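You operate a simulated robot arm through the tools that you are given. There is no shell and no other tool.

You run a simulated robot arm. Do the job below in one go: nothing can be reset, and whatever is moved stays where it is left.

TASK
Add one scoop of desiccant to the air dryer and latch its lid.
Fine: scoop back on its spot; no spill; fingers clear of the lid; leave the pump oil can alone.
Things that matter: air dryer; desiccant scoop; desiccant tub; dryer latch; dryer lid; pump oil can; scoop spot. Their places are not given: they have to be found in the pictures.

It is judged by the outcome, as a careful person would: the job done as asked, and still so three seconds after it is handed in. It fails if anything else is knocked over, pushed out of place, dropped, spilled or broken. Lids that push on must go on centred and level and be pressed home; caps that screw on are set level and turned clockwise until they are tight.

THE ROBOT
A 6-joint arm with a three-finger gripper, fixed in place. Base frame: the origin is on the floor under the middle of its stand, x ahead of it, y to its left, z up. Lengths are in mm, angles in rad, forces in N, time in s.
It reaches about 1213 mm from its shoulder. Its first joint turns from -2.897 to 2.897 rad. Payload 4.89 kg.
The tool frame sits at the grasp point between the pads (the TCP): z along the fingers, y along the line on which they close. The tips reach 30 mm beyond it. The gripper opens to 164 mm; its body begins 125 mm behind the TCP.
Orientation is told as [roll, pitch, yaw] about the base's x, y, z axes, in that order, counted from this pose: with the fingers straight down and closing along the base's y, the tool's x points along the base's -x, its y along +y and its z along -z.

THE INTERFACE
- The arm moves only by the tool move_arm. Its argument "increments" is a list that holds one entry, the list of rows, each a list of 6 numbers: the shift along the base's x, y, z in mm, then the turn, a rotation vector about the base's x, y, z in rad. In form: [[[dx, dy, dz, wx, wy, wz], ...]]. A call has 1 to 20 rows; each row shifts and turns the commanded pose from where the row before left it. "hand" is the gripper command, from -1 (shut) to 1 (fully open), values between in proportion, set as the call begins (left out, the last holds). Rows are played at 5 a second. More than 50 mm and 0.15 rad between two rows, or a gripper value outside its range, and nothing of the call is played. A pose out of reach is approached as far as the arm can. The call stops where the force on the tool passes 40 N (or 10 N more than at its start, if that is more) or the arm is blocked; 0.2 s more then pass. The fingers move at their own pace (about 108 mm/s each) and stop on an object; they squeeze with about 22 N. The grip force told is the motor's: it shows also when the fingers shut on nothing. Time passes only in rows, and 0.2 s behind the last, so rows that do not move let the fingers close. The reply holds the time, the measured pose of the TCP, the force on the tool along the base axes, the opening and the grip force, in the units named above and with some noise, with the torque about the TCP (base axes, N m) and any sound that the robot's microphone picked up.
- Cameras (640 x 400 px; columns grow to the right, rows downward): "scene" is fixed at [414.6, -493.6, 1692.2]; the picture's right is [0.81, -0.58, 0.00], its down [-0.37, -0.52, -0.77] and it looks along [0.45, 0.62, -0.64] (base axes); focal length 318 px, centre (320, 200). "wrist" rides on the gripper at [76, -2, -152] in the tool frame; the picture's right is [0.02, 1.00, 0.00], its down [-0.88, 0.02, -0.47] and it looks along [-0.47, 0.01, 0.88] (tool axes); focal length 247 px, centre (320, 200).
- capture(camera): a new picture of that camera. No time passes.
- raise_lower(by): moves the trunk up (or, below 0, down) by that many mm; the arm rides with it, the base frame stays. It gives what a move gives, with no picture.
- point_at(camera, pixels): for up to 12 pixels [column, row] of the newest picture of that camera ("zoom" is the newest enlarged one), the place [x, y, z] in the base frame of the surface seen there, good to about 2 mm, but the place of the scene camera against the robot may be out by one fixed shift of up to 18 mm in any direction. No time passes.
- close_up(camera, box): a new picture of the part [left, top, right, bottom] of that camera's present view, enlarged. No time passes.
- hand_in(): hands the job in; it is judged then, once.

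Leave the gripper open and the arm clear of the work at the hand-in unless told otherwise.

The tools are called after "Emit:" as a command line: name --argument value ..., lists and objects as JSON in quotes. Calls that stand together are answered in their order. move_arm: Moves the arm, as the interface text tells. Its arguments: {"type":"object","properties":{"increments":{"type":"array"},"hand":{"type":"number"}},"required":["increments"]} The other tools are called the same way: raise_lower (by) moves the trunk up or down; capture (camera) takes a picture; point_at (camera, pixels) gives the place of the surface under pixels of a picture; close_up (camera, box) takes an enlarged picture of a part of a camera's view; hand_in () hands the job in.

At the start:

```text
clock: 0.0
eef_pos: [577.5, 154.9, 1377.9]
tcp_rot: [-0.001, 0.001, 0.001]
wrist_force: [0.3, 0.3, 0.8]
ft_torque: [0.04, 0.02, 0.03]
gripper_width: 164.0
finger_force: 0.0
trunk travel left (down, up): [-200.0, 190.0]
```

scene: 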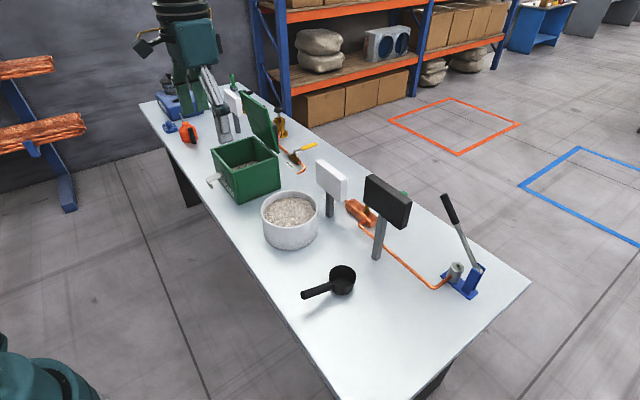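
wrist: 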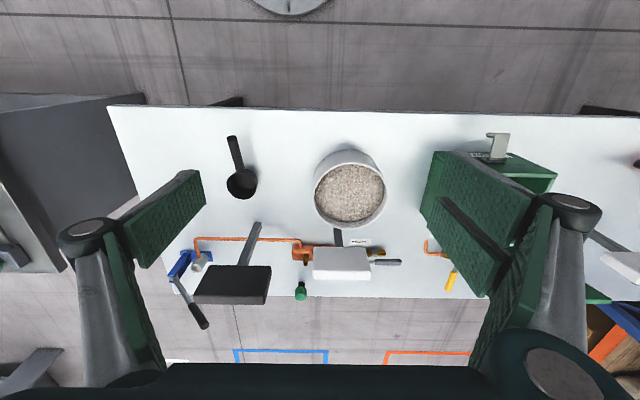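

I see the bench with a green box (air dryer with an open lid), a white tub of granules, a black scoop, signs, and other items. I'll take close-ups from the scene camera for detail.

Emit:
close_up --camera "scene" --box '[190, 80, 350, 210]'

Emit:
close_up --camera "scene" --box '[250, 170, 410, 310]'

Emit:
close_up --camera "wrist" --box '[100, 90, 400, 310]'

Emit:
close_up --camera "wrist" --box '[400, 90, 640, 310]'

```text
3.08 times, centred on (270, 145) of scene
```

zoom: 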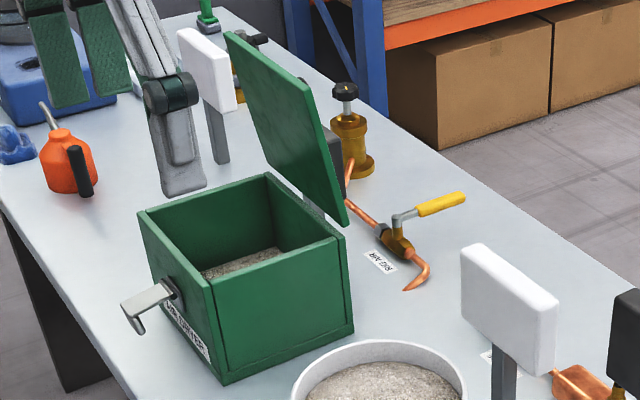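

```text
2.86 times, centred on (330, 240) of scene
```

zoom: 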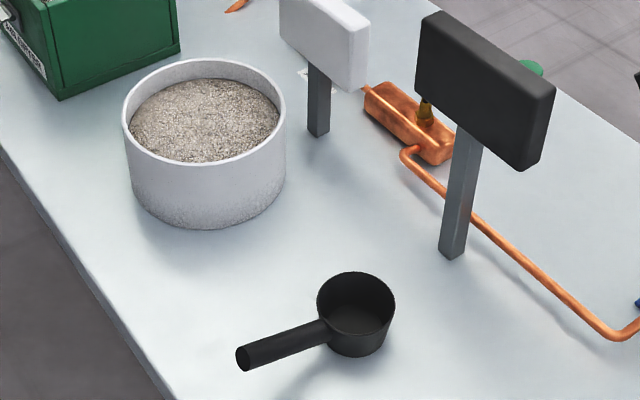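

```text
1.82 times, centred on (250, 200) of wrist
```

zoom: 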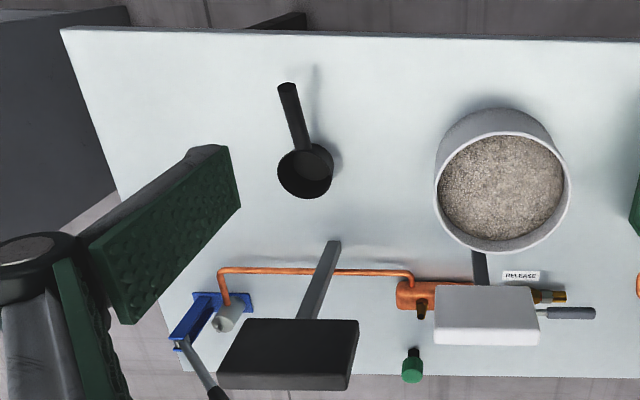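

```text
1.82 times, centred on (520, 200) of wrist
```

zoom: 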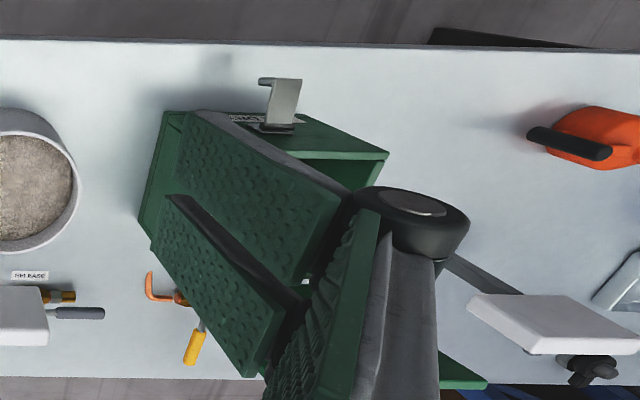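

I'll measure key places: scoop, tub, dryer, lid, latch, table from the scene camera, and the same from the wrist to correct the scene camera's shift.

Emit:
point_at --camera "wrist" --pixels '[[233, 139], [238, 160], [241, 184], [230, 188], [255, 186], [315, 190], [384, 190], [350, 228], [350, 152], [350, 190], [497, 136], [200, 150]]'

Emit:
capture --camera "scene"

Emit:
point_at --camera "scene" --pixels '[[303, 295], [320, 288], [342, 285], [330, 274], [355, 275], [262, 208], [318, 205], [290, 245], [290, 193], [290, 211], [212, 180], [300, 330]]'

```text
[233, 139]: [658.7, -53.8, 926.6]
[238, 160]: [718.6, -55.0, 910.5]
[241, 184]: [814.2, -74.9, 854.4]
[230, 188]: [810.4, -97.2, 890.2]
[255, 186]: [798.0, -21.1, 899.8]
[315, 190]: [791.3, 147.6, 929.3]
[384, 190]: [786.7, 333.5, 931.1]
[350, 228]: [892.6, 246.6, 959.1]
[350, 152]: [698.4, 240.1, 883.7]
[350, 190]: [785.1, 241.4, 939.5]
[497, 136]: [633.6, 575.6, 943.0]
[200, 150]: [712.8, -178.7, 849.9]
```

```text
taken
```

scene: 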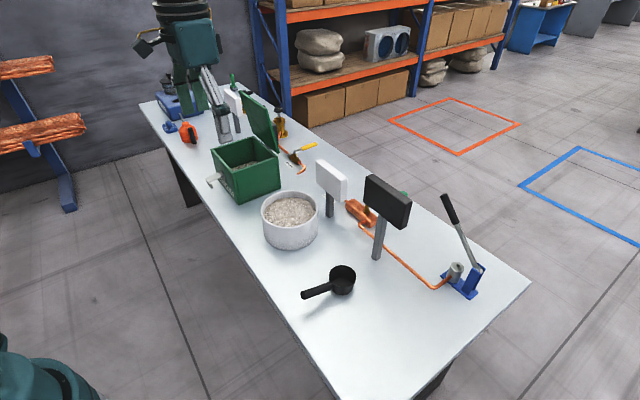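

```text
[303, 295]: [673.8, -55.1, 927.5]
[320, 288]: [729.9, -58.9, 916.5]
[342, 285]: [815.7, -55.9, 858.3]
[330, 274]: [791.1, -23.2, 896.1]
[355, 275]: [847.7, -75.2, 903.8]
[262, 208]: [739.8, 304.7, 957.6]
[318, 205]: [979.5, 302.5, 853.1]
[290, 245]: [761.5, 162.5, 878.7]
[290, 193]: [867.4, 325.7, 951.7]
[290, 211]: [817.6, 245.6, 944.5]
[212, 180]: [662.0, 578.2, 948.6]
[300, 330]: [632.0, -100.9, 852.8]
```

Table top is about z=850. Now I'll measure the dryer box, its open lid and the latch from the scene close-up.

Emit:
close_up --camera "scene" --box '[190, 80, 350, 210]'

Emit:
point_at --camera "zoom" --pixels '[[140, 213], [210, 285], [342, 240], [268, 178], [222, 380], [353, 330], [230, 36], [310, 85], [345, 222], [240, 264], [170, 288], [130, 308]]'

Emit:
point_at --camera "zoom" --pixels '[[138, 328], [150, 295], [180, 315], [195, 345], [350, 95], [355, 170], [525, 380], [215, 130], [70, 160], [420, 280], [250, 180], [320, 260]]'

```text
3.08 times, centred on (270, 145) of scene
```

zoom: 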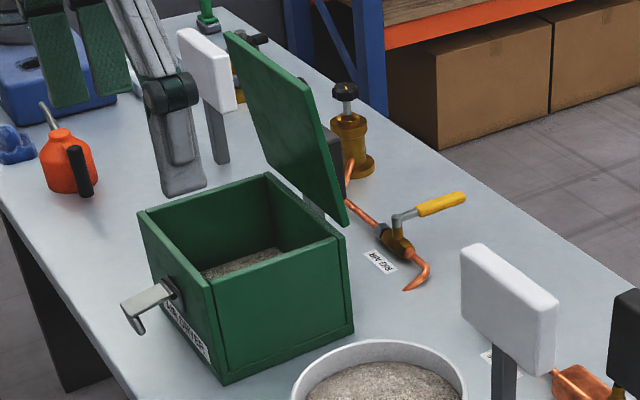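

```text
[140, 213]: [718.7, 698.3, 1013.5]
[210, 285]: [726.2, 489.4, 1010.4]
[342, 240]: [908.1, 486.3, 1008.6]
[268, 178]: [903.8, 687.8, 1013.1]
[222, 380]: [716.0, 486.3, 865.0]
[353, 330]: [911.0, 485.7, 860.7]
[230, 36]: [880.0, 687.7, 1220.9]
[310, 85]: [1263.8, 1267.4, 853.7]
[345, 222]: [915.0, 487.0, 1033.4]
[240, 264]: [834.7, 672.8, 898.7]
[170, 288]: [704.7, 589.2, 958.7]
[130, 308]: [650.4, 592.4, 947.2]
```

```text
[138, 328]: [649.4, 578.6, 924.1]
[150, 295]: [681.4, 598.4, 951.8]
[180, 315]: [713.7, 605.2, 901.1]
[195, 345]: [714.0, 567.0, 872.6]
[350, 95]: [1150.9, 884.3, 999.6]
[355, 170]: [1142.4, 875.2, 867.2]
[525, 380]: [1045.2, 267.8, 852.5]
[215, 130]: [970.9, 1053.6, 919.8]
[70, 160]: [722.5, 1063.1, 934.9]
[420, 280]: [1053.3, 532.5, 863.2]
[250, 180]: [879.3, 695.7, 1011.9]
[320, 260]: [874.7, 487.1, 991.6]
```

The dryer box spans about x 716–911, y 486–698, top z≈1012. I'll move the arm sideways at height to look at it with the wrist camera (all well above the lid top at z≈1221).

Emit:
move_arm --increments '[[[-10, 45, 0, 0, 0, 0], [0, 45, 0, 0, 0, 0], [0, 45, 0, 0, 0, 0], [0, 45, 0, 0, 0, 0], [0, 45, 0, 0, 0, 0], [0, 45, 0, 0, 0, 0], [0, 45, 0, 0, 0, 0], [0, 45, 0, 0, 0, 0], [0, 45, 0, 0, 0, 0], [0, 0, 0, 0, 0, 0]]]' --hand 1

Emit:
capture --camera "wrist"

Emit:
capture --camera "scene"

```text
clock: 2.2
eef_pos: [565.2, 564.5, 1377.4]
tcp_rot: [0.001, -0.002, 0.001]
wrist_force: [-0.4, 1.6, -2.0]
ft_torque: [-0.24, 0.08, -0.01]
gripper_width: 163.9
finger_force: 0.1
trunk travel left (down, up): [-200.0, 190.0]
```

```text
taken
```

wrist: 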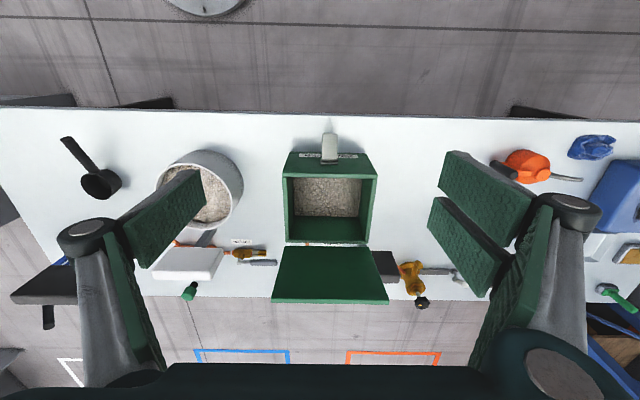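

```text
taken
```

scene: 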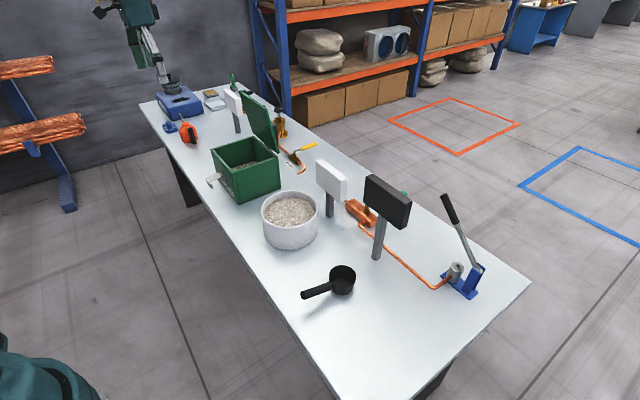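

Emit:
close_up --camera "wrist" --box '[240, 110, 420, 310]'

Emit:
point_at --camera "wrist" --pixels '[[288, 178], [376, 178], [288, 240], [368, 242], [330, 195], [275, 300], [385, 302], [285, 250], [360, 250], [330, 280], [330, 136], [330, 160]]'

```text
2.00 times, centred on (330, 210) of wrist
```

zoom: 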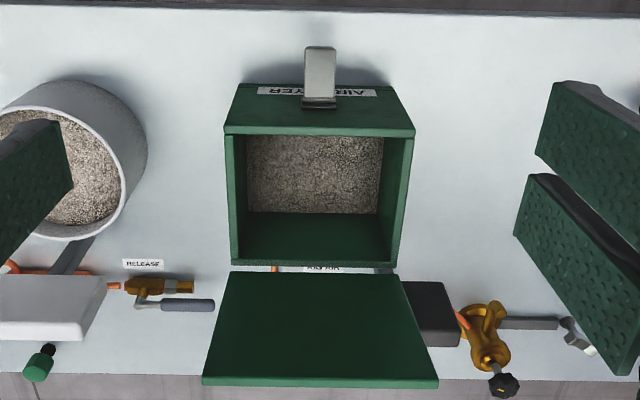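

```text
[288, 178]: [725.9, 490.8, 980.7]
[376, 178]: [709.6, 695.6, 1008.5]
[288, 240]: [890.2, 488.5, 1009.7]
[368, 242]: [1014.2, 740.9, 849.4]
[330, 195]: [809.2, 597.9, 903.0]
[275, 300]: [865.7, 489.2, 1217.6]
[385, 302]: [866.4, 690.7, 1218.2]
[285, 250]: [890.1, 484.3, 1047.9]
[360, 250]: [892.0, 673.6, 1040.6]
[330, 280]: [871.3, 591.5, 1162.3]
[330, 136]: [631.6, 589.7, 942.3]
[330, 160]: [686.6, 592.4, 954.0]
```

The scene camera reads about +14 mm in x against the wrist. Now I want to know where the sign boards and posts are, since they could get in the way near the tub and scoop.

Emit:
close_up --camera "scene" --box '[250, 150, 450, 300]'

Emit:
point_at --camera "scene" --pixels '[[317, 160], [346, 175], [330, 195], [330, 215], [367, 178], [410, 190], [405, 225], [385, 210], [376, 258], [365, 215], [350, 205], [404, 193]]'

Emit:
point_at --camera "wrist" --pixels '[[160, 262], [215, 255], [185, 275], [30, 285], [70, 285], [189, 290], [240, 240], [385, 265], [410, 280], [70, 145], [97, 185], [530, 165]]'

```text
2.67 times, centred on (350, 225) of scene
```

zoom: 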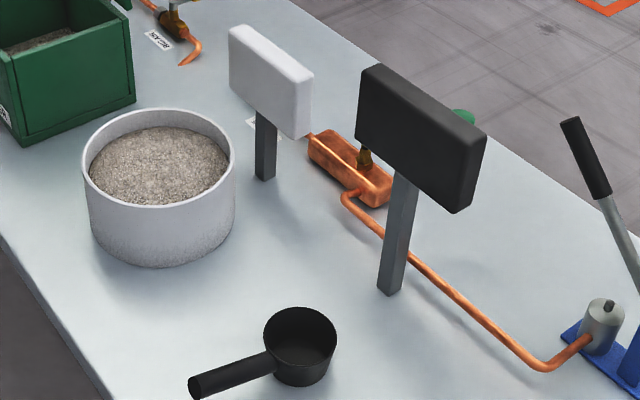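

```text
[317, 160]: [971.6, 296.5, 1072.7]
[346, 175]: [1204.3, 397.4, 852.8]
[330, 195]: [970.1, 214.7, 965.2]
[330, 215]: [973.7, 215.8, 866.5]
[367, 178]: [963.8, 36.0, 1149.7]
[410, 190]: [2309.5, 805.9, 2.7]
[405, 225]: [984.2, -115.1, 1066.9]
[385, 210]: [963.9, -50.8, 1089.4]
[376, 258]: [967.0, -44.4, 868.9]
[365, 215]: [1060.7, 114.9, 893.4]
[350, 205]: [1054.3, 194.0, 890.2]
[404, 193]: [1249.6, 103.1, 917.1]
```

```text
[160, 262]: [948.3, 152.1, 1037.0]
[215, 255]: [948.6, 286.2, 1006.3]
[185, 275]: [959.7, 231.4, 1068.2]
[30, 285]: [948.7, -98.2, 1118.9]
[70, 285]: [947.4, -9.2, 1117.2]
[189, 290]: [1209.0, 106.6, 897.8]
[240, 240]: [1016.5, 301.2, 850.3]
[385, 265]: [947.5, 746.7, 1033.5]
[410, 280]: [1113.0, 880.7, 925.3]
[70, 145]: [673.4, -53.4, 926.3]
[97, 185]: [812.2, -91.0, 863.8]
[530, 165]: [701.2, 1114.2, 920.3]
```

The signs stand at x≈950, behind the tub and scoop. Next I move the arm over the scoop for a close look with the wrist camera.

Emit:
move_arm --increments '[[[0, -48, 0, 0, 0, 0], [0, -48, 0, 0, 0, 0], [0, -48, 0, 0, 0, 0], [0, -48, 0, 0, 0, 0], [0, -48, 0, 0, 0, 0], [0, -48, 0, 0, 0, 0], [5, -48, -10, 0, 0, 0], [10, -48, -10, 0, 0, 0], [10, -44, -20, 0, 0, 0], [10, -40, -30, 0, 0, 0], [10, -40, -30, 0, 0, 0], [10, -40, -30, 0, 0, 0], [10, -40, -30, 0, 0, 0], [10, -36, -30, 0, 0, 0], [0, 0, -40, 0, 0, 0], [0, 0, -40, 0, 0, 0], [0, 0, -40, 0, 0, 0], [0, 0, 0, 0, 0, 0]]]' --hand 1

Emit:
capture --camera "wrist"

```text
refused: row 10 steps farther than a row can; nothing moved
```

```text
taken
```

wrist: 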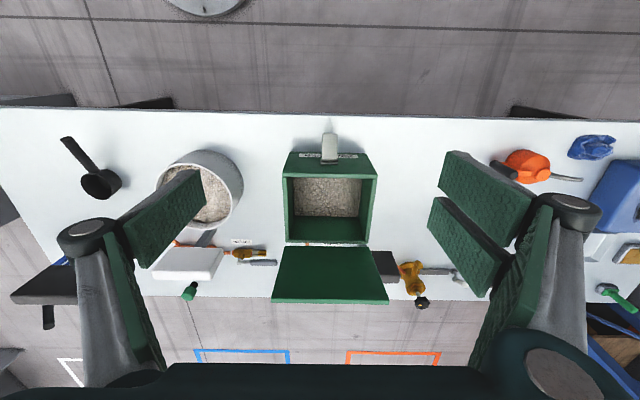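

The step was slightly over 50 mm in length; nothing moved. I send it again with shorter steps.

Emit:
move_arm --increments '[[[0, -48, 0, 0, 0, 0], [0, -48, 0, 0, 0, 0], [0, -48, 0, 0, 0, 0], [0, -48, 0, 0, 0, 0], [0, -48, 0, 0, 0, 0], [0, -48, 0, 0, 0, 0], [5, -46, -10, 0, 0, 0], [10, -46, -10, 0, 0, 0], [10, -42, -20, 0, 0, 0], [10, -36, -30, 0, 0, 0], [10, -36, -30, 0, 0, 0], [10, -36, -30, 0, 0, 0], [10, -36, -30, 0, 0, 0], [10, -36, -30, 0, 0, 0], [0, -22, -40, 0, 0, 0], [0, 0, -40, 0, 0, 0], [0, 0, -40, 0, 0, 0], [0, 0, 0, 0, 0, 0]]]' --hand 1

Emit:
capture --camera "wrist"

```text
clock: 6.0
eef_pos: [642.3, -63.0, 1066.5]
tcp_rot: [0.0, -0.001, 0.001]
wrist_force: [2.0, -0.2, 0.4]
ft_torque: [-0.01, 0.06, 0.03]
gripper_width: 163.8
finger_force: 0.0
trunk travel left (down, up): [-200.0, 190.0]
```

```text
taken
```

wrist: 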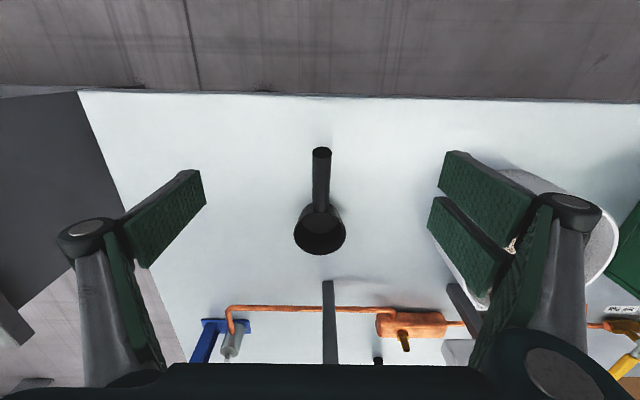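

Emit:
close_up --camera "wrist" --box '[240, 130, 400, 270]'

Emit:
point_at --camera "wrist" --pixels '[[321, 151], [321, 160], [321, 170], [321, 180], [321, 190], [320, 200], [295, 228], [345, 228], [320, 250], [320, 208], [320, 235], [302, 250]]'

Emit:
point_at --camera "wrist" --pixels '[[315, 160], [327, 160], [315, 180], [327, 180], [314, 195], [328, 195], [298, 216], [343, 216], [320, 253], [308, 248], [333, 248], [318, 225]]'

```text
2.86 times, centred on (320, 200) of wrist
```

zoom: 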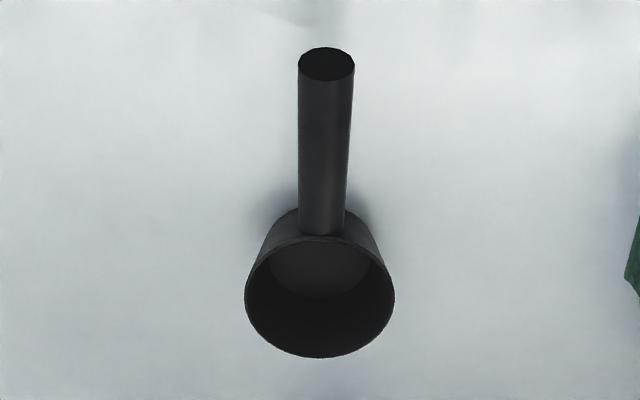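

```text
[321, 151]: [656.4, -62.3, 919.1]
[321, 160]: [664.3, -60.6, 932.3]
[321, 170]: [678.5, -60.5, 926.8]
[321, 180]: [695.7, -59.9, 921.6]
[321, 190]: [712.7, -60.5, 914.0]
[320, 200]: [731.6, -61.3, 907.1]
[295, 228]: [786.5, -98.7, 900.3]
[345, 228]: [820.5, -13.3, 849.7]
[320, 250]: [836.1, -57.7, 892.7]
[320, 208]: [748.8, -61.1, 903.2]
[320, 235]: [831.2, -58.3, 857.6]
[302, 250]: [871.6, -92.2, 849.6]
```

```text
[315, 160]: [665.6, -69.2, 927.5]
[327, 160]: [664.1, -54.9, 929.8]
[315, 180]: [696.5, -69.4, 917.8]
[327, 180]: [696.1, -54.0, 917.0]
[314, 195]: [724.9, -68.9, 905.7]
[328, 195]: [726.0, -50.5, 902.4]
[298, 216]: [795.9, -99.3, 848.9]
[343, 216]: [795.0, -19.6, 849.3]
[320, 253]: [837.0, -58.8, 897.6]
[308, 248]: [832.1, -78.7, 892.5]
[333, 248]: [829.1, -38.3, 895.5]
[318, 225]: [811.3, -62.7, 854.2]
```

The scoop lies along x, with the handle rising toward the robot (axis y≈-61, cup rim centre ≈(797,-61,899), radius ≈40). Before gripping I want to know the finger layout, so I measure points on the fingers themselves.

Emit:
point_at --camera "wrist" --pixels '[[201, 172], [204, 203], [125, 218], [138, 265], [445, 153], [440, 185], [533, 197], [525, 240], [432, 200], [430, 225], [508, 258], [490, 295]]'

Emit:
close_up --camera "wrist" --box '[400, 130, 640, 390]'

Emit:
close_up --camera "wrist" --box '[30, 140, 260, 390]'

```text
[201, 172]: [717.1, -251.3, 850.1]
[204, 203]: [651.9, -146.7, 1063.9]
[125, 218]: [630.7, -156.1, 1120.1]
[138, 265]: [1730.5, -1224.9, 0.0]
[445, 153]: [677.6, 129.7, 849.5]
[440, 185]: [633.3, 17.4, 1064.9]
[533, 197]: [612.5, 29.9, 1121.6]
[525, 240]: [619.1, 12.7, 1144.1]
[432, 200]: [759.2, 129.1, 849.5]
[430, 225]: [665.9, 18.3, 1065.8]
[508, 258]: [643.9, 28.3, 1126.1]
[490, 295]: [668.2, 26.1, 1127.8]
```

```text
1.54 times, centred on (520, 260) of wrist
```

zoom: 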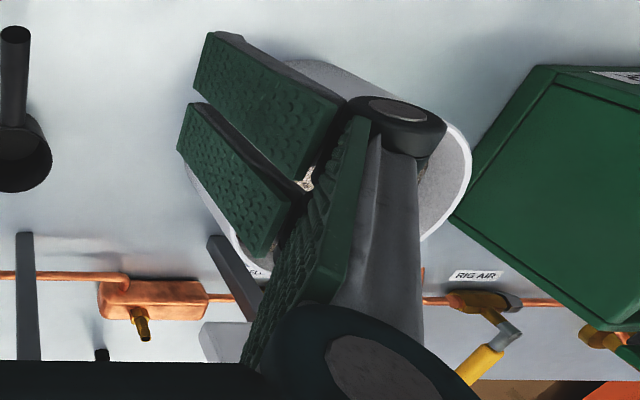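

```text
1.60 times, centred on (145, 265) of wrist
```

zoom: 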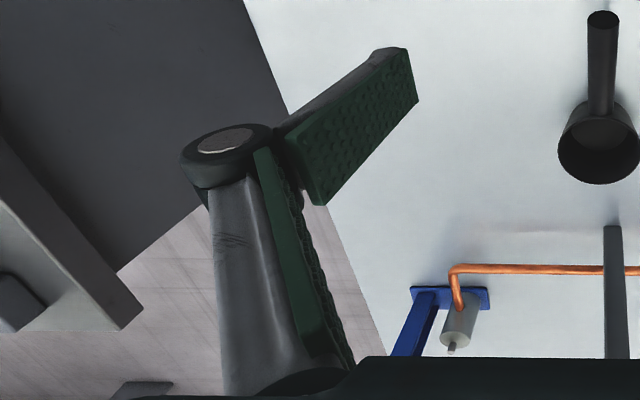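

Finger layout: single finger on the -y side, a pair on the +y side, spanning about ±30 mm along x and reaching 30 mm below the TCP. The grip goes on the handle at x≈692, axis there z≈910, so TCP z≈924. First I go above it and check.

Emit:
move_arm --increments '[[[25, 1, 0, 0, 0, 0], [25, 1, 0, 0, 0, 0], [0, 0, -35, 0, 0, 0], [0, 0, -35, 0, 0, 0], [0, 0, -30, 0, 0, 0], [0, 0, 0, 0, 0, 0]]]' --hand 0.2

Emit:
capture --camera "wrist"

Emit:
close_up --camera "scene" --box '[250, 190, 410, 310]'

```text
clock: 7.4
eef_pos: [692.4, -62.5, 966.2]
tcp_rot: [0.0, 0.002, -0.002]
wrist_force: [0.4, -0.1, 0.3]
ft_torque: [-0.02, 0.04, -0.02]
gripper_width: 98.5
finger_force: 0.2
trunk travel left (down, up): [-200.0, 190.0]
```

```text
taken
```

wrist: 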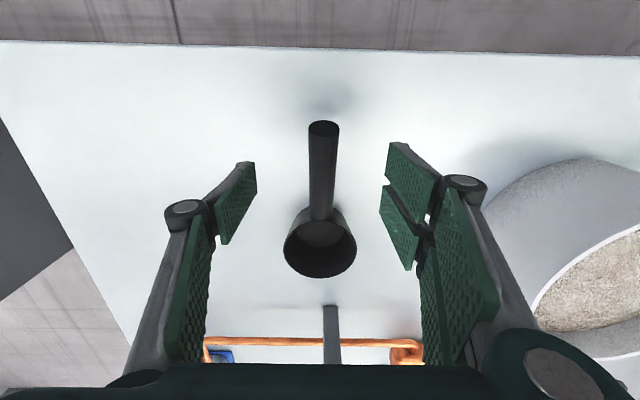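

```text
3.33 times, centred on (330, 250) of scene
```

zoom: 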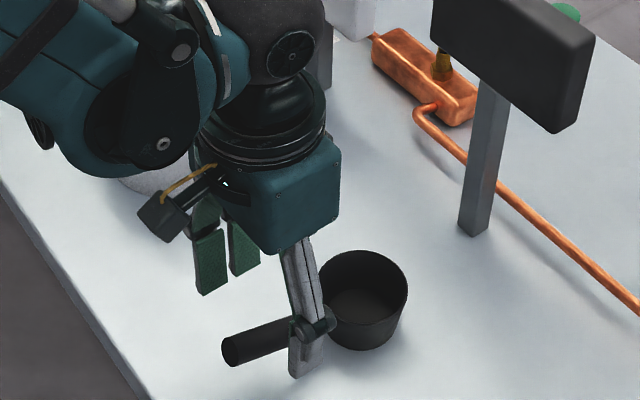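

The handle runs between the fingers. I measure again from this closer view.

Emit:
point_at --camera "wrist" --pixels '[[323, 128], [323, 140], [323, 155], [322, 170], [321, 185], [321, 200], [321, 212], [286, 245], [355, 245], [320, 274], [252, 170], [392, 165]]'

Emit:
point_at --camera "wrist" --pixels '[[311, 150], [335, 150], [311, 180], [333, 180], [312, 200], [331, 200], [310, 130], [337, 130], [320, 235], [230, 240], [408, 265], [384, 195]]'

```text
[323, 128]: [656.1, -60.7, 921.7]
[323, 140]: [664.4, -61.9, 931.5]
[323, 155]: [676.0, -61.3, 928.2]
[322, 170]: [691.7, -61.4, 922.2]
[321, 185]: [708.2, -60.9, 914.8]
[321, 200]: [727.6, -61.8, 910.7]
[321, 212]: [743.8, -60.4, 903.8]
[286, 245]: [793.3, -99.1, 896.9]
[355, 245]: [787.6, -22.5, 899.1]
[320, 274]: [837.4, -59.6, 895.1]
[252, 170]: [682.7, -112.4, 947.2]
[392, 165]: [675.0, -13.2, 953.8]
```

```text
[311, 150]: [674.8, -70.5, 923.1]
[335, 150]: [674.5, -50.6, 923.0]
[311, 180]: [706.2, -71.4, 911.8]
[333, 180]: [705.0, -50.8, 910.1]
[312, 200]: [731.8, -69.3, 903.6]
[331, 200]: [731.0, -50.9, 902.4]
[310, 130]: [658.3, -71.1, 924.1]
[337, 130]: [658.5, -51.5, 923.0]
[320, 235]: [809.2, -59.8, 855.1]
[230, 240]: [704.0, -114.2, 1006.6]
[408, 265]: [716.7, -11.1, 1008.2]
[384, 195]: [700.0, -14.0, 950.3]
```

The handle axis is y≈-61 and its top at x=692 is z≈922. I move down 42 mm with y +1.5, then close.

Emit:
move_arm --increments '[[[0, 1.5, -20, 0, 0, 0], [-1, 0, -22, 0, 0, 0], [0, 0, 0, 0, 0, 0]]]' --hand 0.2

Emit:
capture --camera "wrist"

```text
clock: 8.2
eef_pos: [692.1, -60.4, 924.0]
tcp_rot: [0.001, 0.0, -0.001]
wrist_force: [-0.5, 0.5, -0.8]
ft_torque: [0.04, 0.02, -0.01]
gripper_width: 98.6
finger_force: 0.0
trunk travel left (down, up): [-200.0, 190.0]
```

```text
taken
```

wrist: 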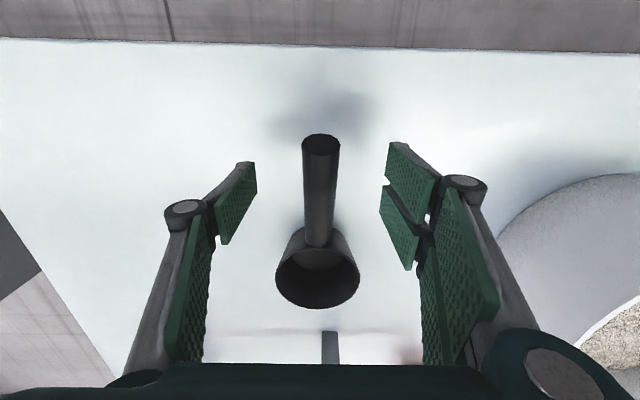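

The handle is centred between the fingers. I close in two stages: first to just wider than the handle, then shut.

Emit:
move_arm --increments '[[[0, 0, 0, 0, 0, 0], [0, 0, 0, 0, 0, 0], [0, 0, 0, 0, 0, 0]]]' --hand -0.62

Emit:
move_arm --increments '[[[0, 0, 0, 0, 0, 0], [0, 0, 0, 0, 0, 0], [0, 0, 0, 0, 0, 0], [0, 0, 0, 0, 0, 0]]]' --hand -1

Emit:
capture --camera "wrist"

```text
clock: 9.0
eef_pos: [692.1, -60.5, 923.4]
tcp_rot: [0.001, 0.0, 0.001]
wrist_force: [-0.3, -1.3, 0.8]
ft_torque: [-0.02, 0.01, 0.01]
gripper_width: 31.1
finger_force: 0.0
trunk travel left (down, up): [-200.0, 190.0]
```

```text
clock: 10.0
eef_pos: [691.8, -60.4, 923.6]
tcp_rot: [-0.002, 0.0, 0.001]
wrist_force: [-0.1, 0.5, 0.1]
ft_torque: [0.03, 0.03, 0.04]
gripper_width: 23.8
finger_force: 21.5
trunk travel left (down, up): [-200.0, 190.0]
```

```text
taken
```

wrist: 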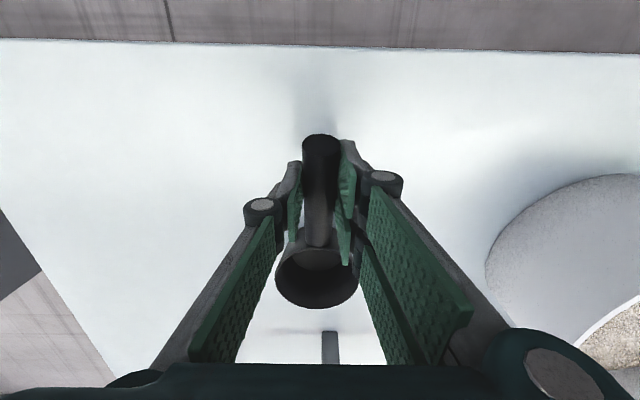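

The grip is firm (width 23.8, 21.5 N). Pose at the grasp, which I'll use to return the scoop: (692, -60.5, 923.6). I lift 60 mm and check.

Emit:
move_arm --increments '[[[0, 0, 10, 0, 0, 0], [0, 0, 20, 0, 0, 0], [0, 0, 30, 0, 0, 0], [0, 0, 0, 0, 0, 0]]]'

Emit:
capture --camera "wrist"

Emit:
close_up --camera "scene" --box '[250, 190, 410, 310]'

```text
clock: 11.0
eef_pos: [688.5, -59.6, 984.3]
tcp_rot: [0.001, 0.001, 0.0]
wrist_force: [0.2, 0.4, 0.3]
ft_torque: [0.06, -0.08, 0.01]
gripper_width: 0.0
finger_force: 22.0
trunk travel left (down, up): [-200.0, 190.0]
```

```text
taken
```

wrist: 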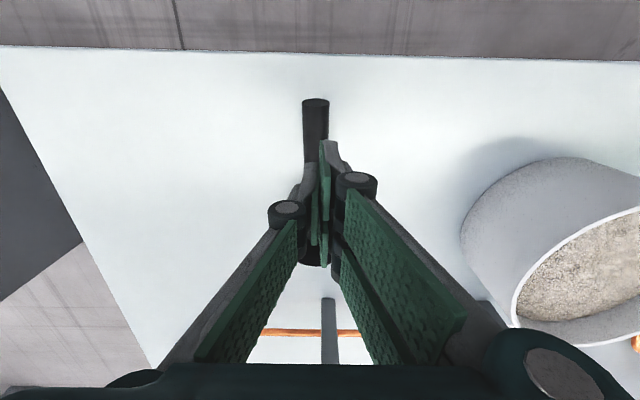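

```text
3.33 times, centred on (330, 250) of scene
```

zoom: 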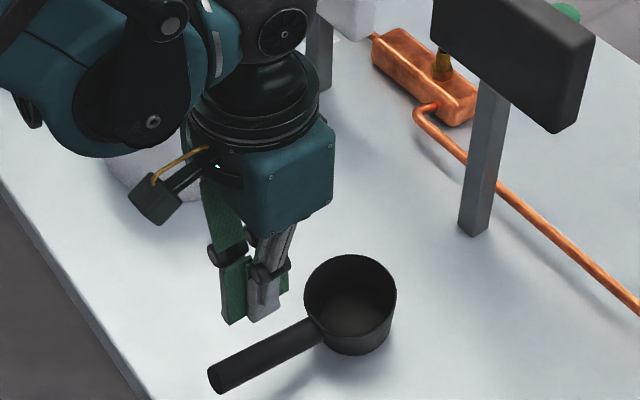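

The scoop slipped out of the fingers: the gripper closed to 0 and the scoop is still on the bench. I was gripping too close to the fingertips. I open up, rise and check the scoop's position.

Emit:
move_arm --increments '[[[0, 0, 20, 0, 0, 0], [-20, 0, 30, 0, 0, 0], [-30, 0, 30, 0, 0, 0], [0, 0, 0, 0, 0, 0]]]' --hand 0.2

Emit:
capture --camera "wrist"

Emit:
close_up --camera "scene" --box '[250, 190, 410, 310]'

```text
clock: 12.0
eef_pos: [636.8, -62.8, 1064.2]
tcp_rot: [-0.001, 0.001, 0.002]
wrist_force: [-1.4, 0.9, -0.3]
ft_torque: [-0.01, -0.15, 0.04]
gripper_width: 98.5
finger_force: 0.1
trunk travel left (down, up): [-200.0, 190.0]
```

```text
taken
```

wrist: 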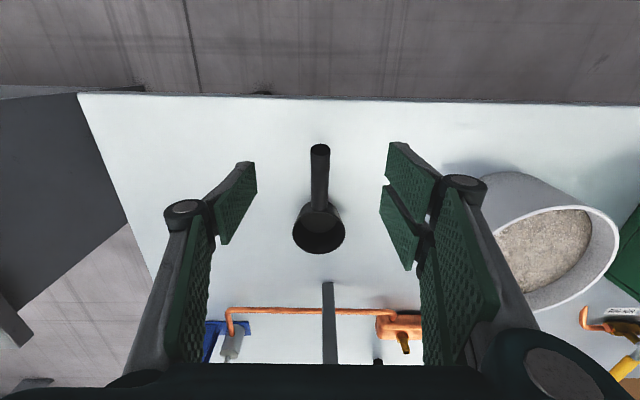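

```text
3.33 times, centred on (330, 250) of scene
```

zoom: 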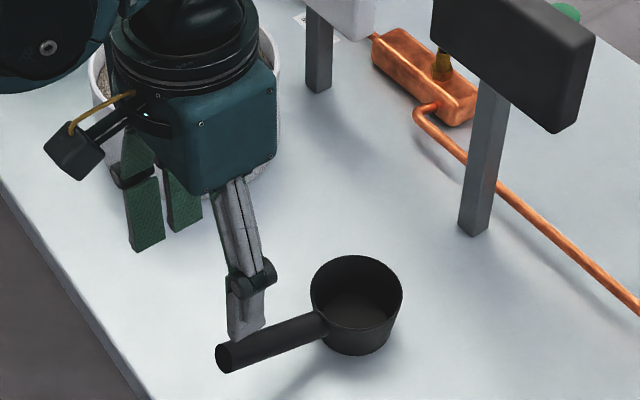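

The scoop is still upright and close to where it was. I measure it again.

Emit:
point_at --camera "wrist" --pixels '[[320, 148], [320, 157], [320, 168], [320, 178], [319, 188], [319, 198], [294, 228], [343, 228], [319, 249], [319, 235], [298, 215], [341, 215]]'

Emit:
close_up --camera "wrist" --box '[240, 130, 400, 270]'

```text
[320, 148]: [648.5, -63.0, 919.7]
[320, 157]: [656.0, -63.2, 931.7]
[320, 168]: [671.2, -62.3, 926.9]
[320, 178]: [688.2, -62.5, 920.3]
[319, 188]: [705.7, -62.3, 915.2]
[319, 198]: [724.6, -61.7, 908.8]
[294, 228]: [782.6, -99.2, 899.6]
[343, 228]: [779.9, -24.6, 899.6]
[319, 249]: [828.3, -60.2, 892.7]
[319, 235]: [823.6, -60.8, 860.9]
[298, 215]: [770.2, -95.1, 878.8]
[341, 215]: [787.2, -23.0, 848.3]
```

```text
2.86 times, centred on (320, 200) of wrist
```

zoom: 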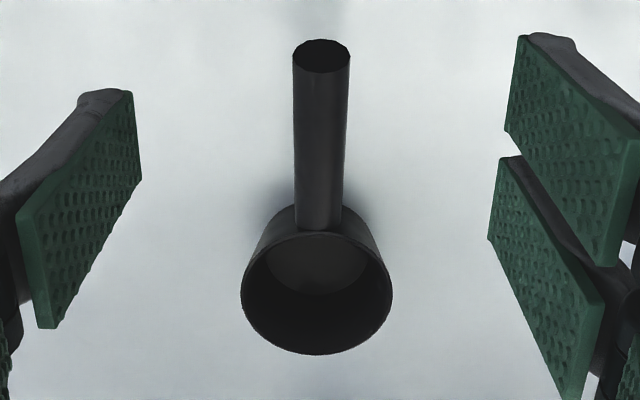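

The scoop slid about 8 mm toward the robot: its handle end is now at x≈648 and the cup far edge at x≈828. So I'll grip deeper. First I check exactly how far the pads reach below the TCP.

Emit:
point_at --camera "zoom" --pixels '[[130, 96], [138, 178], [125, 140], [520, 42], [507, 128], [502, 162], [490, 236], [520, 80], [495, 200], [45, 320], [22, 220], [560, 390]]'

```text
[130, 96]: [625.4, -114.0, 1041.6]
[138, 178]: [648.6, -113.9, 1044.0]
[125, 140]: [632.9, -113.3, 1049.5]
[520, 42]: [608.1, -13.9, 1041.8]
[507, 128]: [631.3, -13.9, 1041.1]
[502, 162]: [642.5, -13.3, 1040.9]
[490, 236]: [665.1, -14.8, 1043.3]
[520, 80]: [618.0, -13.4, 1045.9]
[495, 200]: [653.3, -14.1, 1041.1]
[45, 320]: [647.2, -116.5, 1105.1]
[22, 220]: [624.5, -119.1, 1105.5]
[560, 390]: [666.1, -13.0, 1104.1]
```

The pads reach only about 23 mm below the TCP, so my last grip squeezed the upper half of the handle. This time I put the TCP at the handle axis height, z≈910. I first go above it at x≈683.5, then down.

Emit:
move_arm --increments '[[[25, 0.5, 0, 0, 0, 0], [22, 0, -20, 0, 0, 0], [0, 0, -40, 0, 0, 0], [0, 0, -40, 0, 0, 0], [0, 0, 0, 0, 0, 0], [0, 0, 0, 0, 0, 0]]]' --hand 0.2

Emit:
capture --camera "wrist"

Emit:
point_at --camera "wrist" --pixels '[[322, 135], [322, 150], [322, 165], [321, 185], [321, 205], [320, 285], [252, 170], [392, 165]]'

```text
clock: 13.4
eef_pos: [688.5, -58.2, 964.1]
tcp_rot: [-0.001, 0.0, -0.001]
wrist_force: [-0.7, 0.1, -0.9]
ft_torque: [-0.02, 0.02, 0.01]
gripper_width: 98.3
finger_force: 0.1
trunk travel left (down, up): [-200.0, 190.0]
```

```text
taken
```

wrist: 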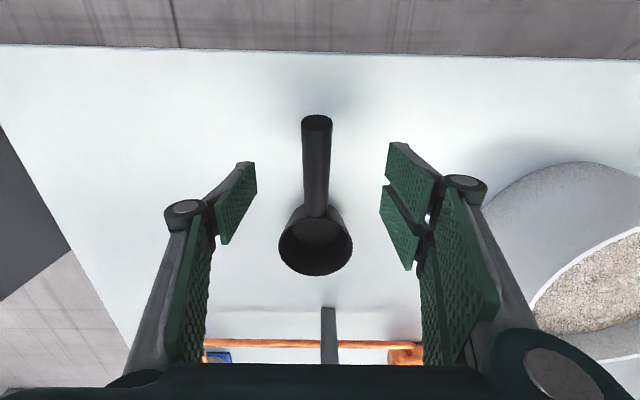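

```text
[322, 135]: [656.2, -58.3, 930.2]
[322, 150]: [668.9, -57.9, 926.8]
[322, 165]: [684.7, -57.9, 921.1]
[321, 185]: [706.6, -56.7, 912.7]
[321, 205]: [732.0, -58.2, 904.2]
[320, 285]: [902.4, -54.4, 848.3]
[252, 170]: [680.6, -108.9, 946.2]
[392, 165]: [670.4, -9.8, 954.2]
```

The handle now sits slightly left of centre. I measure its edges again.

Emit:
point_at --camera "wrist" --pixels '[[316, 122], [316, 135], [316, 150], [316, 165], [316, 185], [315, 205], [305, 150], [328, 150], [306, 185], [326, 185], [316, 271], [279, 245]]'

Emit:
move_arm --increments '[[[0, 0, 0, 0, 0, 0], [0, 0, 0, 0, 0, 0]]]'

```text
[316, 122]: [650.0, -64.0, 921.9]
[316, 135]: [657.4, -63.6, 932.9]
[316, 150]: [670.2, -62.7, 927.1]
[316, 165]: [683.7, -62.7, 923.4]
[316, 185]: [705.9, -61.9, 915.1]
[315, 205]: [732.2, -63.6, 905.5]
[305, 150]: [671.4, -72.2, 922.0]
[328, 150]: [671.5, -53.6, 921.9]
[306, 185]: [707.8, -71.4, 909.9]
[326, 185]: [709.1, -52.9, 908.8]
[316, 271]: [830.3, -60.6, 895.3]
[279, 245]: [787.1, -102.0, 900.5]
```

```text
clock: 14.0
eef_pos: [689.0, -59.1, 965.2]
tcp_rot: [0.001, 0.001, -0.001]
wrist_force: [-0.4, -0.2, -0.2]
ft_torque: [-0.02, -0.01, 0.0]
gripper_width: 98.2
finger_force: 0.1
trunk travel left (down, up): [-200.0, 190.0]
```

The handle axis is at y≈-62.8 and the TCP at (689, -59, 965). I shift by (-5, -3.7) and go down 54 mm to the axis height.

Emit:
move_arm --increments '[[[-5, -3.7, -14, 0, 0, 0], [0, 0, -20, 0, 0, 0], [0, 0, -20, 0, 0, 0], [0, 0, 0, 0, 0, 0]]]'

Emit:
capture --camera "wrist"

Emit:
point_at --camera "wrist" --pixels '[[320, 150], [320, 165], [320, 180], [320, 200], [320, 220], [252, 170], [392, 165], [250, 185]]'

```text
clock: 15.0
eef_pos: [682.7, -62.0, 910.0]
tcp_rot: [-0.001, 0.0, 0.0]
wrist_force: [-0.4, 0.4, 0.7]
ft_torque: [0.02, -0.01, 0.01]
gripper_width: 98.6
finger_force: 0.1
trunk travel left (down, up): [-200.0, 190.0]
```

```text
taken
```

wrist: 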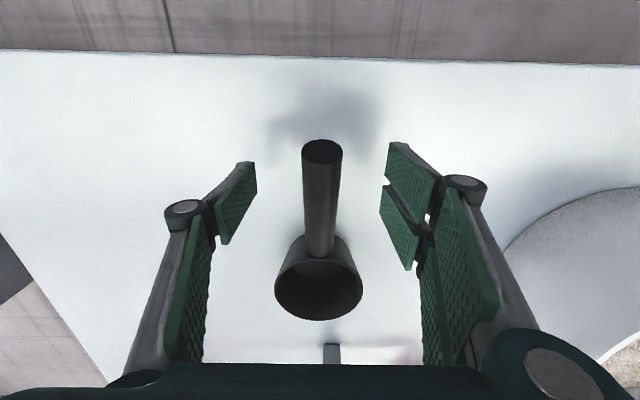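

```text
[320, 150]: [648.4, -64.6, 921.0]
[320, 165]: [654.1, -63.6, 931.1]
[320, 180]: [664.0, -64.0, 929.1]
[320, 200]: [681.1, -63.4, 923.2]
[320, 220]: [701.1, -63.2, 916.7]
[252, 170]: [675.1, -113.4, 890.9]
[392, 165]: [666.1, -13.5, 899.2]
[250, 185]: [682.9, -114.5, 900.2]
```

The TCP is level with the handle axis and centred on it. I close in two stages.

Emit:
move_arm --increments '[[[0, 0, 0, 0, 0, 0], [0, 0, 0, 0, 0, 0], [0, 0, 0, 0, 0, 0]]]' --hand -0.62

Emit:
move_arm --increments '[[[0, 0, 0, 0, 0, 0], [0, 0, 0, 0, 0, 0], [0, 0, 0, 0, 0, 0], [0, 0, 0, 0, 0, 0]]]' --hand -1

Emit:
capture --camera "wrist"

```text
clock: 15.8
eef_pos: [684.0, -62.0, 911.3]
tcp_rot: [0.0, 0.0, 0.0]
wrist_force: [-1.0, -0.2, 0.5]
ft_torque: [-0.01, 0.0, 0.0]
gripper_width: 31.1
finger_force: 0.0
trunk travel left (down, up): [-200.0, 190.0]
```

```text
clock: 16.8
eef_pos: [683.2, -61.4, 911.0]
tcp_rot: [-0.001, 0.001, 0.0]
wrist_force: [-0.5, -0.1, 0.2]
ft_torque: [0.0, 0.1, -0.06]
gripper_width: 23.4
finger_force: 21.8
trunk travel left (down, up): [-200.0, 190.0]
```

```text
taken
```

wrist: 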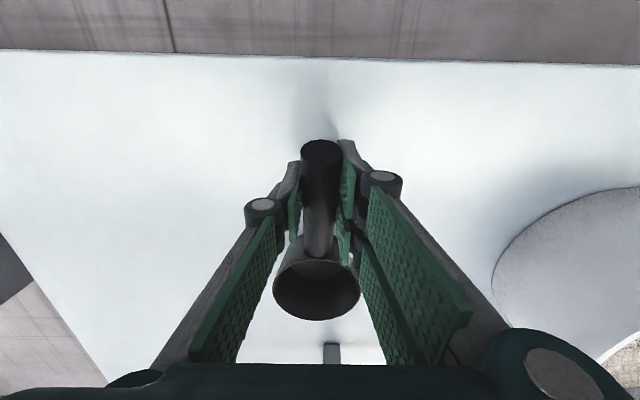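

The handle is gripped at 23.4 mm. I lift just 20 mm, slowly, and check the grip.

Emit:
move_arm --increments '[[[0, 0, 4, 0, 0, 0], [0, 0, 6, 0, 0, 0], [0, 0, 10, 0, 0, 0], [0, 0, 0, 0, 0, 0], [0, 0, 0, 0, 0, 0]]]'

Emit:
capture --camera "wrist"

Emit:
close_up --camera "scene" --box '[250, 190, 410, 310]'

```text
clock: 18.0
eef_pos: [681.9, -62.1, 931.2]
tcp_rot: [0.0, 0.001, 0.0]
wrist_force: [0.1, 0.2, -1.8]
ft_torque: [-0.02, 0.11, 0.04]
gripper_width: 23.3
finger_force: 22.2
trunk travel left (down, up): [-200.0, 190.0]
```

```text
taken
```

wrist: 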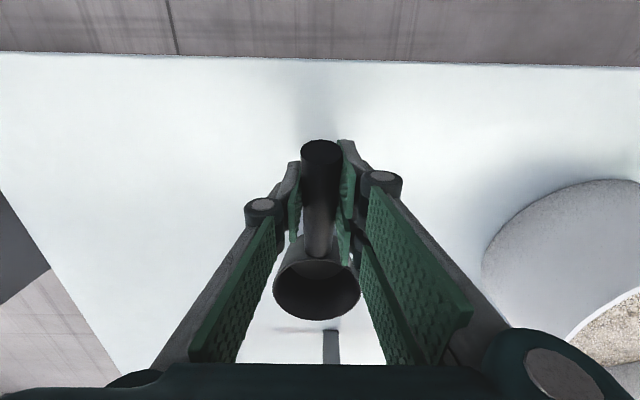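

```text
3.33 times, centred on (330, 250) of scene
```

zoom: 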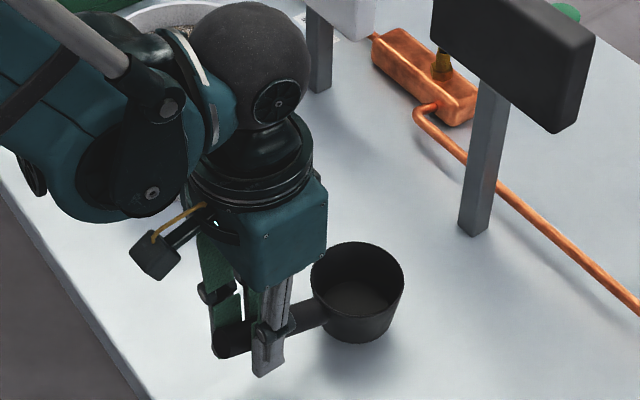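

The grip holds and the scoop hasn't moved in the hand. I lift to z≈1080 and then carry it sideways to above the tub (y≈240).

Emit:
move_arm --increments '[[[0, 0, 20, 0, 0, 0], [0, 0, 30, 0, 0, 0], [0, 0, 30, 0, 0, 0], [0, 0, 30, 0, 0, 0], [0, 0, 30, 0, 0, 0], [0, 20, 10, 0, 0, 0], [0, 30, 0, 0, 0, 0], [0, 30, 0, 0, 0, 0], [0, 30, 0, 0, 0, 0], [0, 30, 0, 0, 0, 0], [0, 30, 0, 0, 0, 0], [0, 20, 0, 0, 0, 0], [0, 0, 0, 0, 0, 0], [0, 0, 0, 0, 0, 0]]]'

Emit:
capture --camera "wrist"

Emit:
capture --camera "scene"

```text
clock: 21.0
eef_pos: [682.0, 127.2, 1080.1]
tcp_rot: [-0.001, 0.0, -0.001]
wrist_force: [-0.3, -0.2, -1.2]
ft_torque: [-0.07, 0.1, -0.01]
gripper_width: 23.1
finger_force: 21.7
trunk travel left (down, up): [-200.0, 190.0]
```

```text
taken
```

wrist: 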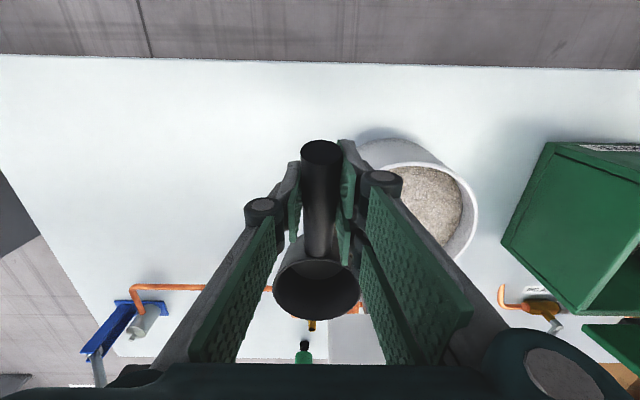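

```text
taken
```

scene: 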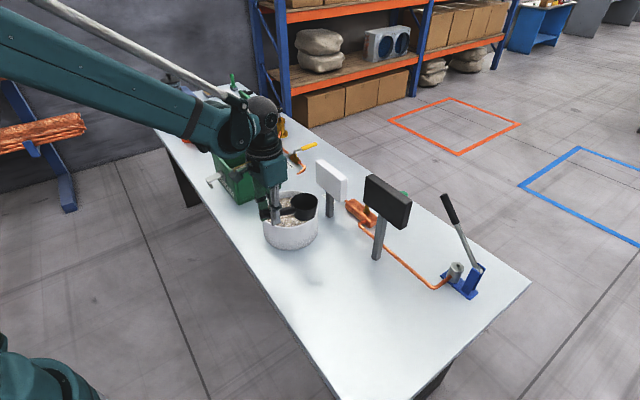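

I measure the scoop in the hand and the tub rim from this view.

Emit:
point_at --camera "wrist" --pixels '[[317, 317], [276, 280], [358, 280], [317, 258], [317, 300], [320, 200], [320, 165], [385, 167], [476, 210], [430, 162], [458, 259], [430, 200]]'

Emit:
close_up --camera "wrist" --box '[250, 120, 500, 330]'

```text
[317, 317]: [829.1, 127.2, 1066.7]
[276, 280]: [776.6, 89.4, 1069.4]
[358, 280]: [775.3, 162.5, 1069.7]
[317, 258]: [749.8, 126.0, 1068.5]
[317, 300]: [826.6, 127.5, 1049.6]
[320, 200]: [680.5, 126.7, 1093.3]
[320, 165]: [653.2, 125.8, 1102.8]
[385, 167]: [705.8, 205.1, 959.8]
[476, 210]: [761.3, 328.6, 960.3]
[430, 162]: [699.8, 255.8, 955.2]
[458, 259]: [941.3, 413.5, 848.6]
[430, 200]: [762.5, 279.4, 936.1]
```

```text
1.90 times, centred on (375, 225) of wrist
```

zoom: 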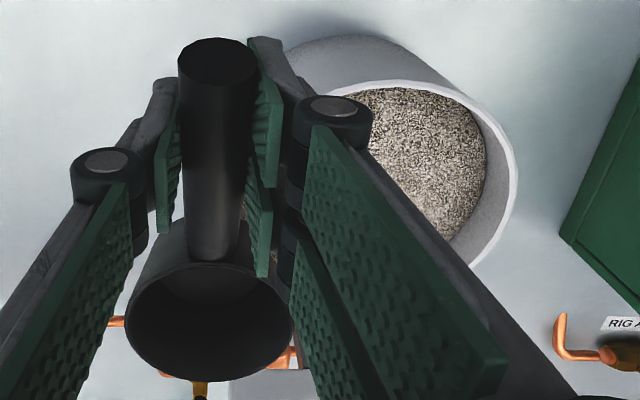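

The cup rim centre sits 107.5 mm ahead of and 12 mm below the TCP. The tub centre is ≈(796, 240.5), its rim at z≈958, granule surface ≈938. Next I centre over the tub in y, then tilt the scoop nose-down by 0.7 rad, keeping the cup at the same spot above the tub.

Emit:
move_arm --increments '[[[0, 30, 0, 0, 0, 0], [0, 30, 0, 0, 0, 0], [0, 30, 0, 0, 0, 0], [0, 23.5, 0, 0, 0, 0], [2.7, 0, 14.8, 0, 0.14, 0], [4.8, 0, 14.3, 0, 0.14, 0], [6.7, 0, 13.6, 0, 0.14, 0], [8.6, 0, 12.5, 0, 0.14, 0], [10.2, 0, 11.2, 0, 0.14, 0], [0, 0, 0, 0, 0, 0], [0, 0, 0, 0, 0, 0]]]'

Emit:
capture --camera "wrist"

Emit:
close_up --camera "scene" --box '[190, 110, 390, 260]'

```text
clock: 23.4
eef_pos: [705.3, 257.5, 1142.5]
tcp_rot: [0.043, 0.476, -0.004]
wrist_force: [-0.7, 0.7, -0.7]
ft_torque: [0.0, 0.12, 0.01]
gripper_width: 23.2
finger_force: 21.9
out of reach, approached as far as the arm can: row 8, 9
trunk travel left (down, up): [-200.0, 190.0]
```

```text
taken
```

wrist: 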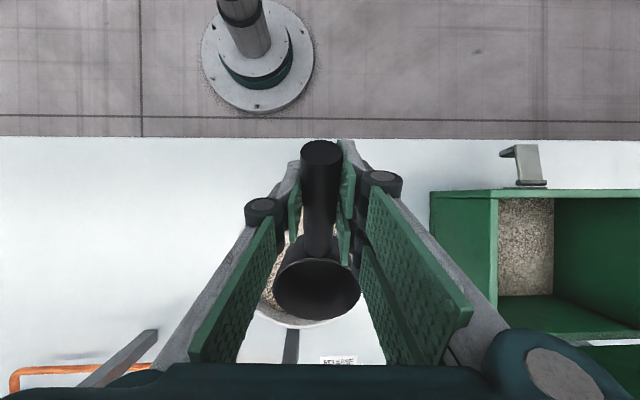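

```text
2.67 times, centred on (290, 185) of scene
```

zoom: 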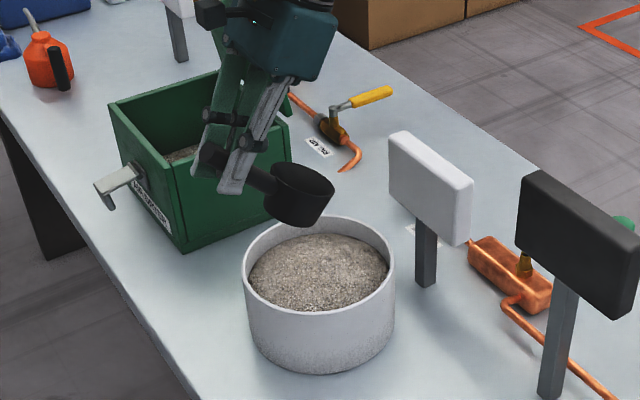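

The full tilt was out of reach at this height (reached 0.476 rad and drifted in y). I try 40 mm lower, which keeps the cup above the tub rim, to see whether the pose becomes reachable there.

Emit:
move_arm --increments '[[[0, 0, -20, 0, 0, 0], [0, 0, -20, 0, 0, 0], [0, 0, 0, 0, 0, 0], [0, 0, 0, 0, 0, 0]]]'

```text
clock: 24.4
eef_pos: [706.4, 255.5, 1102.3]
tcp_rot: [0.043, 0.475, -0.005]
wrist_force: [0.2, 0.3, -2.0]
ft_torque: [-0.03, 0.14, 0.02]
gripper_width: 23.1
finger_force: 22.3
trunk travel left (down, up): [-200.0, 190.0]
```

The tilt stayed at 0.475 rad. I test whether more tilt is reachable at this lower height, and correct y and the small roll.

Emit:
move_arm --increments '[[[0, -15, 0, -0.043, 0, 0], [6.4, 0, 8.7, 0, 0.1, 0], [0, 0, 0, 0, 0, 0]]]'

```text
clock: 25.2
eef_pos: [708.5, 245.1, 1105.6]
tcp_rot: [0.009, 0.467, -0.026]
wrist_force: [-0.4, -0.6, -2.4]
ft_torque: [0.0, 0.07, 0.02]
gripper_width: 23.0
finger_force: 21.5
out of reach, approached as far as the arm can: row 2
trunk travel left (down, up): [-200.0, 190.0]
```

The arm's limit is about 0.47 rad here. A higher trunk may allow more tilt, so I raise it by 150 mm and test again. The scoop just rides up, clear of everything.

Emit:
raise_lower --by 150

Emit:
move_arm --increments '[[[0, 0, -40, 0, 0, 0], [0, 0, -40, 0, 0, 0], [0, 0, -40, 0, 0, 0], [0, 0, -30, 0, 0, 0], [0, -5, 0, 0, 0, 0.02], [6.4, 0, 8.7, 0, 0.1, 0], [0, 0, 0, 0, 0, 0]]]'

```text
clock: 26.9
eef_pos: [708.0, 246.4, 1256.0]
tcp_rot: [0.011, 0.468, -0.026]
wrist_force: [0.1, 0.5, -1.8]
ft_torque: [0.0, 0.13, 0.0]
gripper_width: 22.9
finger_force: 22.1
trunk travel left (down, up): [-350.0, 40.0]
```

```text
clock: 28.6
eef_pos: [708.5, 246.4, 1110.0]
tcp_rot: [0.023, 0.467, -0.006]
wrist_force: [-0.3, -0.4, -0.6]
ft_torque: [0.04, 0.05, 0.01]
gripper_width: 23.1
finger_force: 21.8
out of reach, approached as far as the arm can: row 6
trunk travel left (down, up): [-350.0, 40.0]
```

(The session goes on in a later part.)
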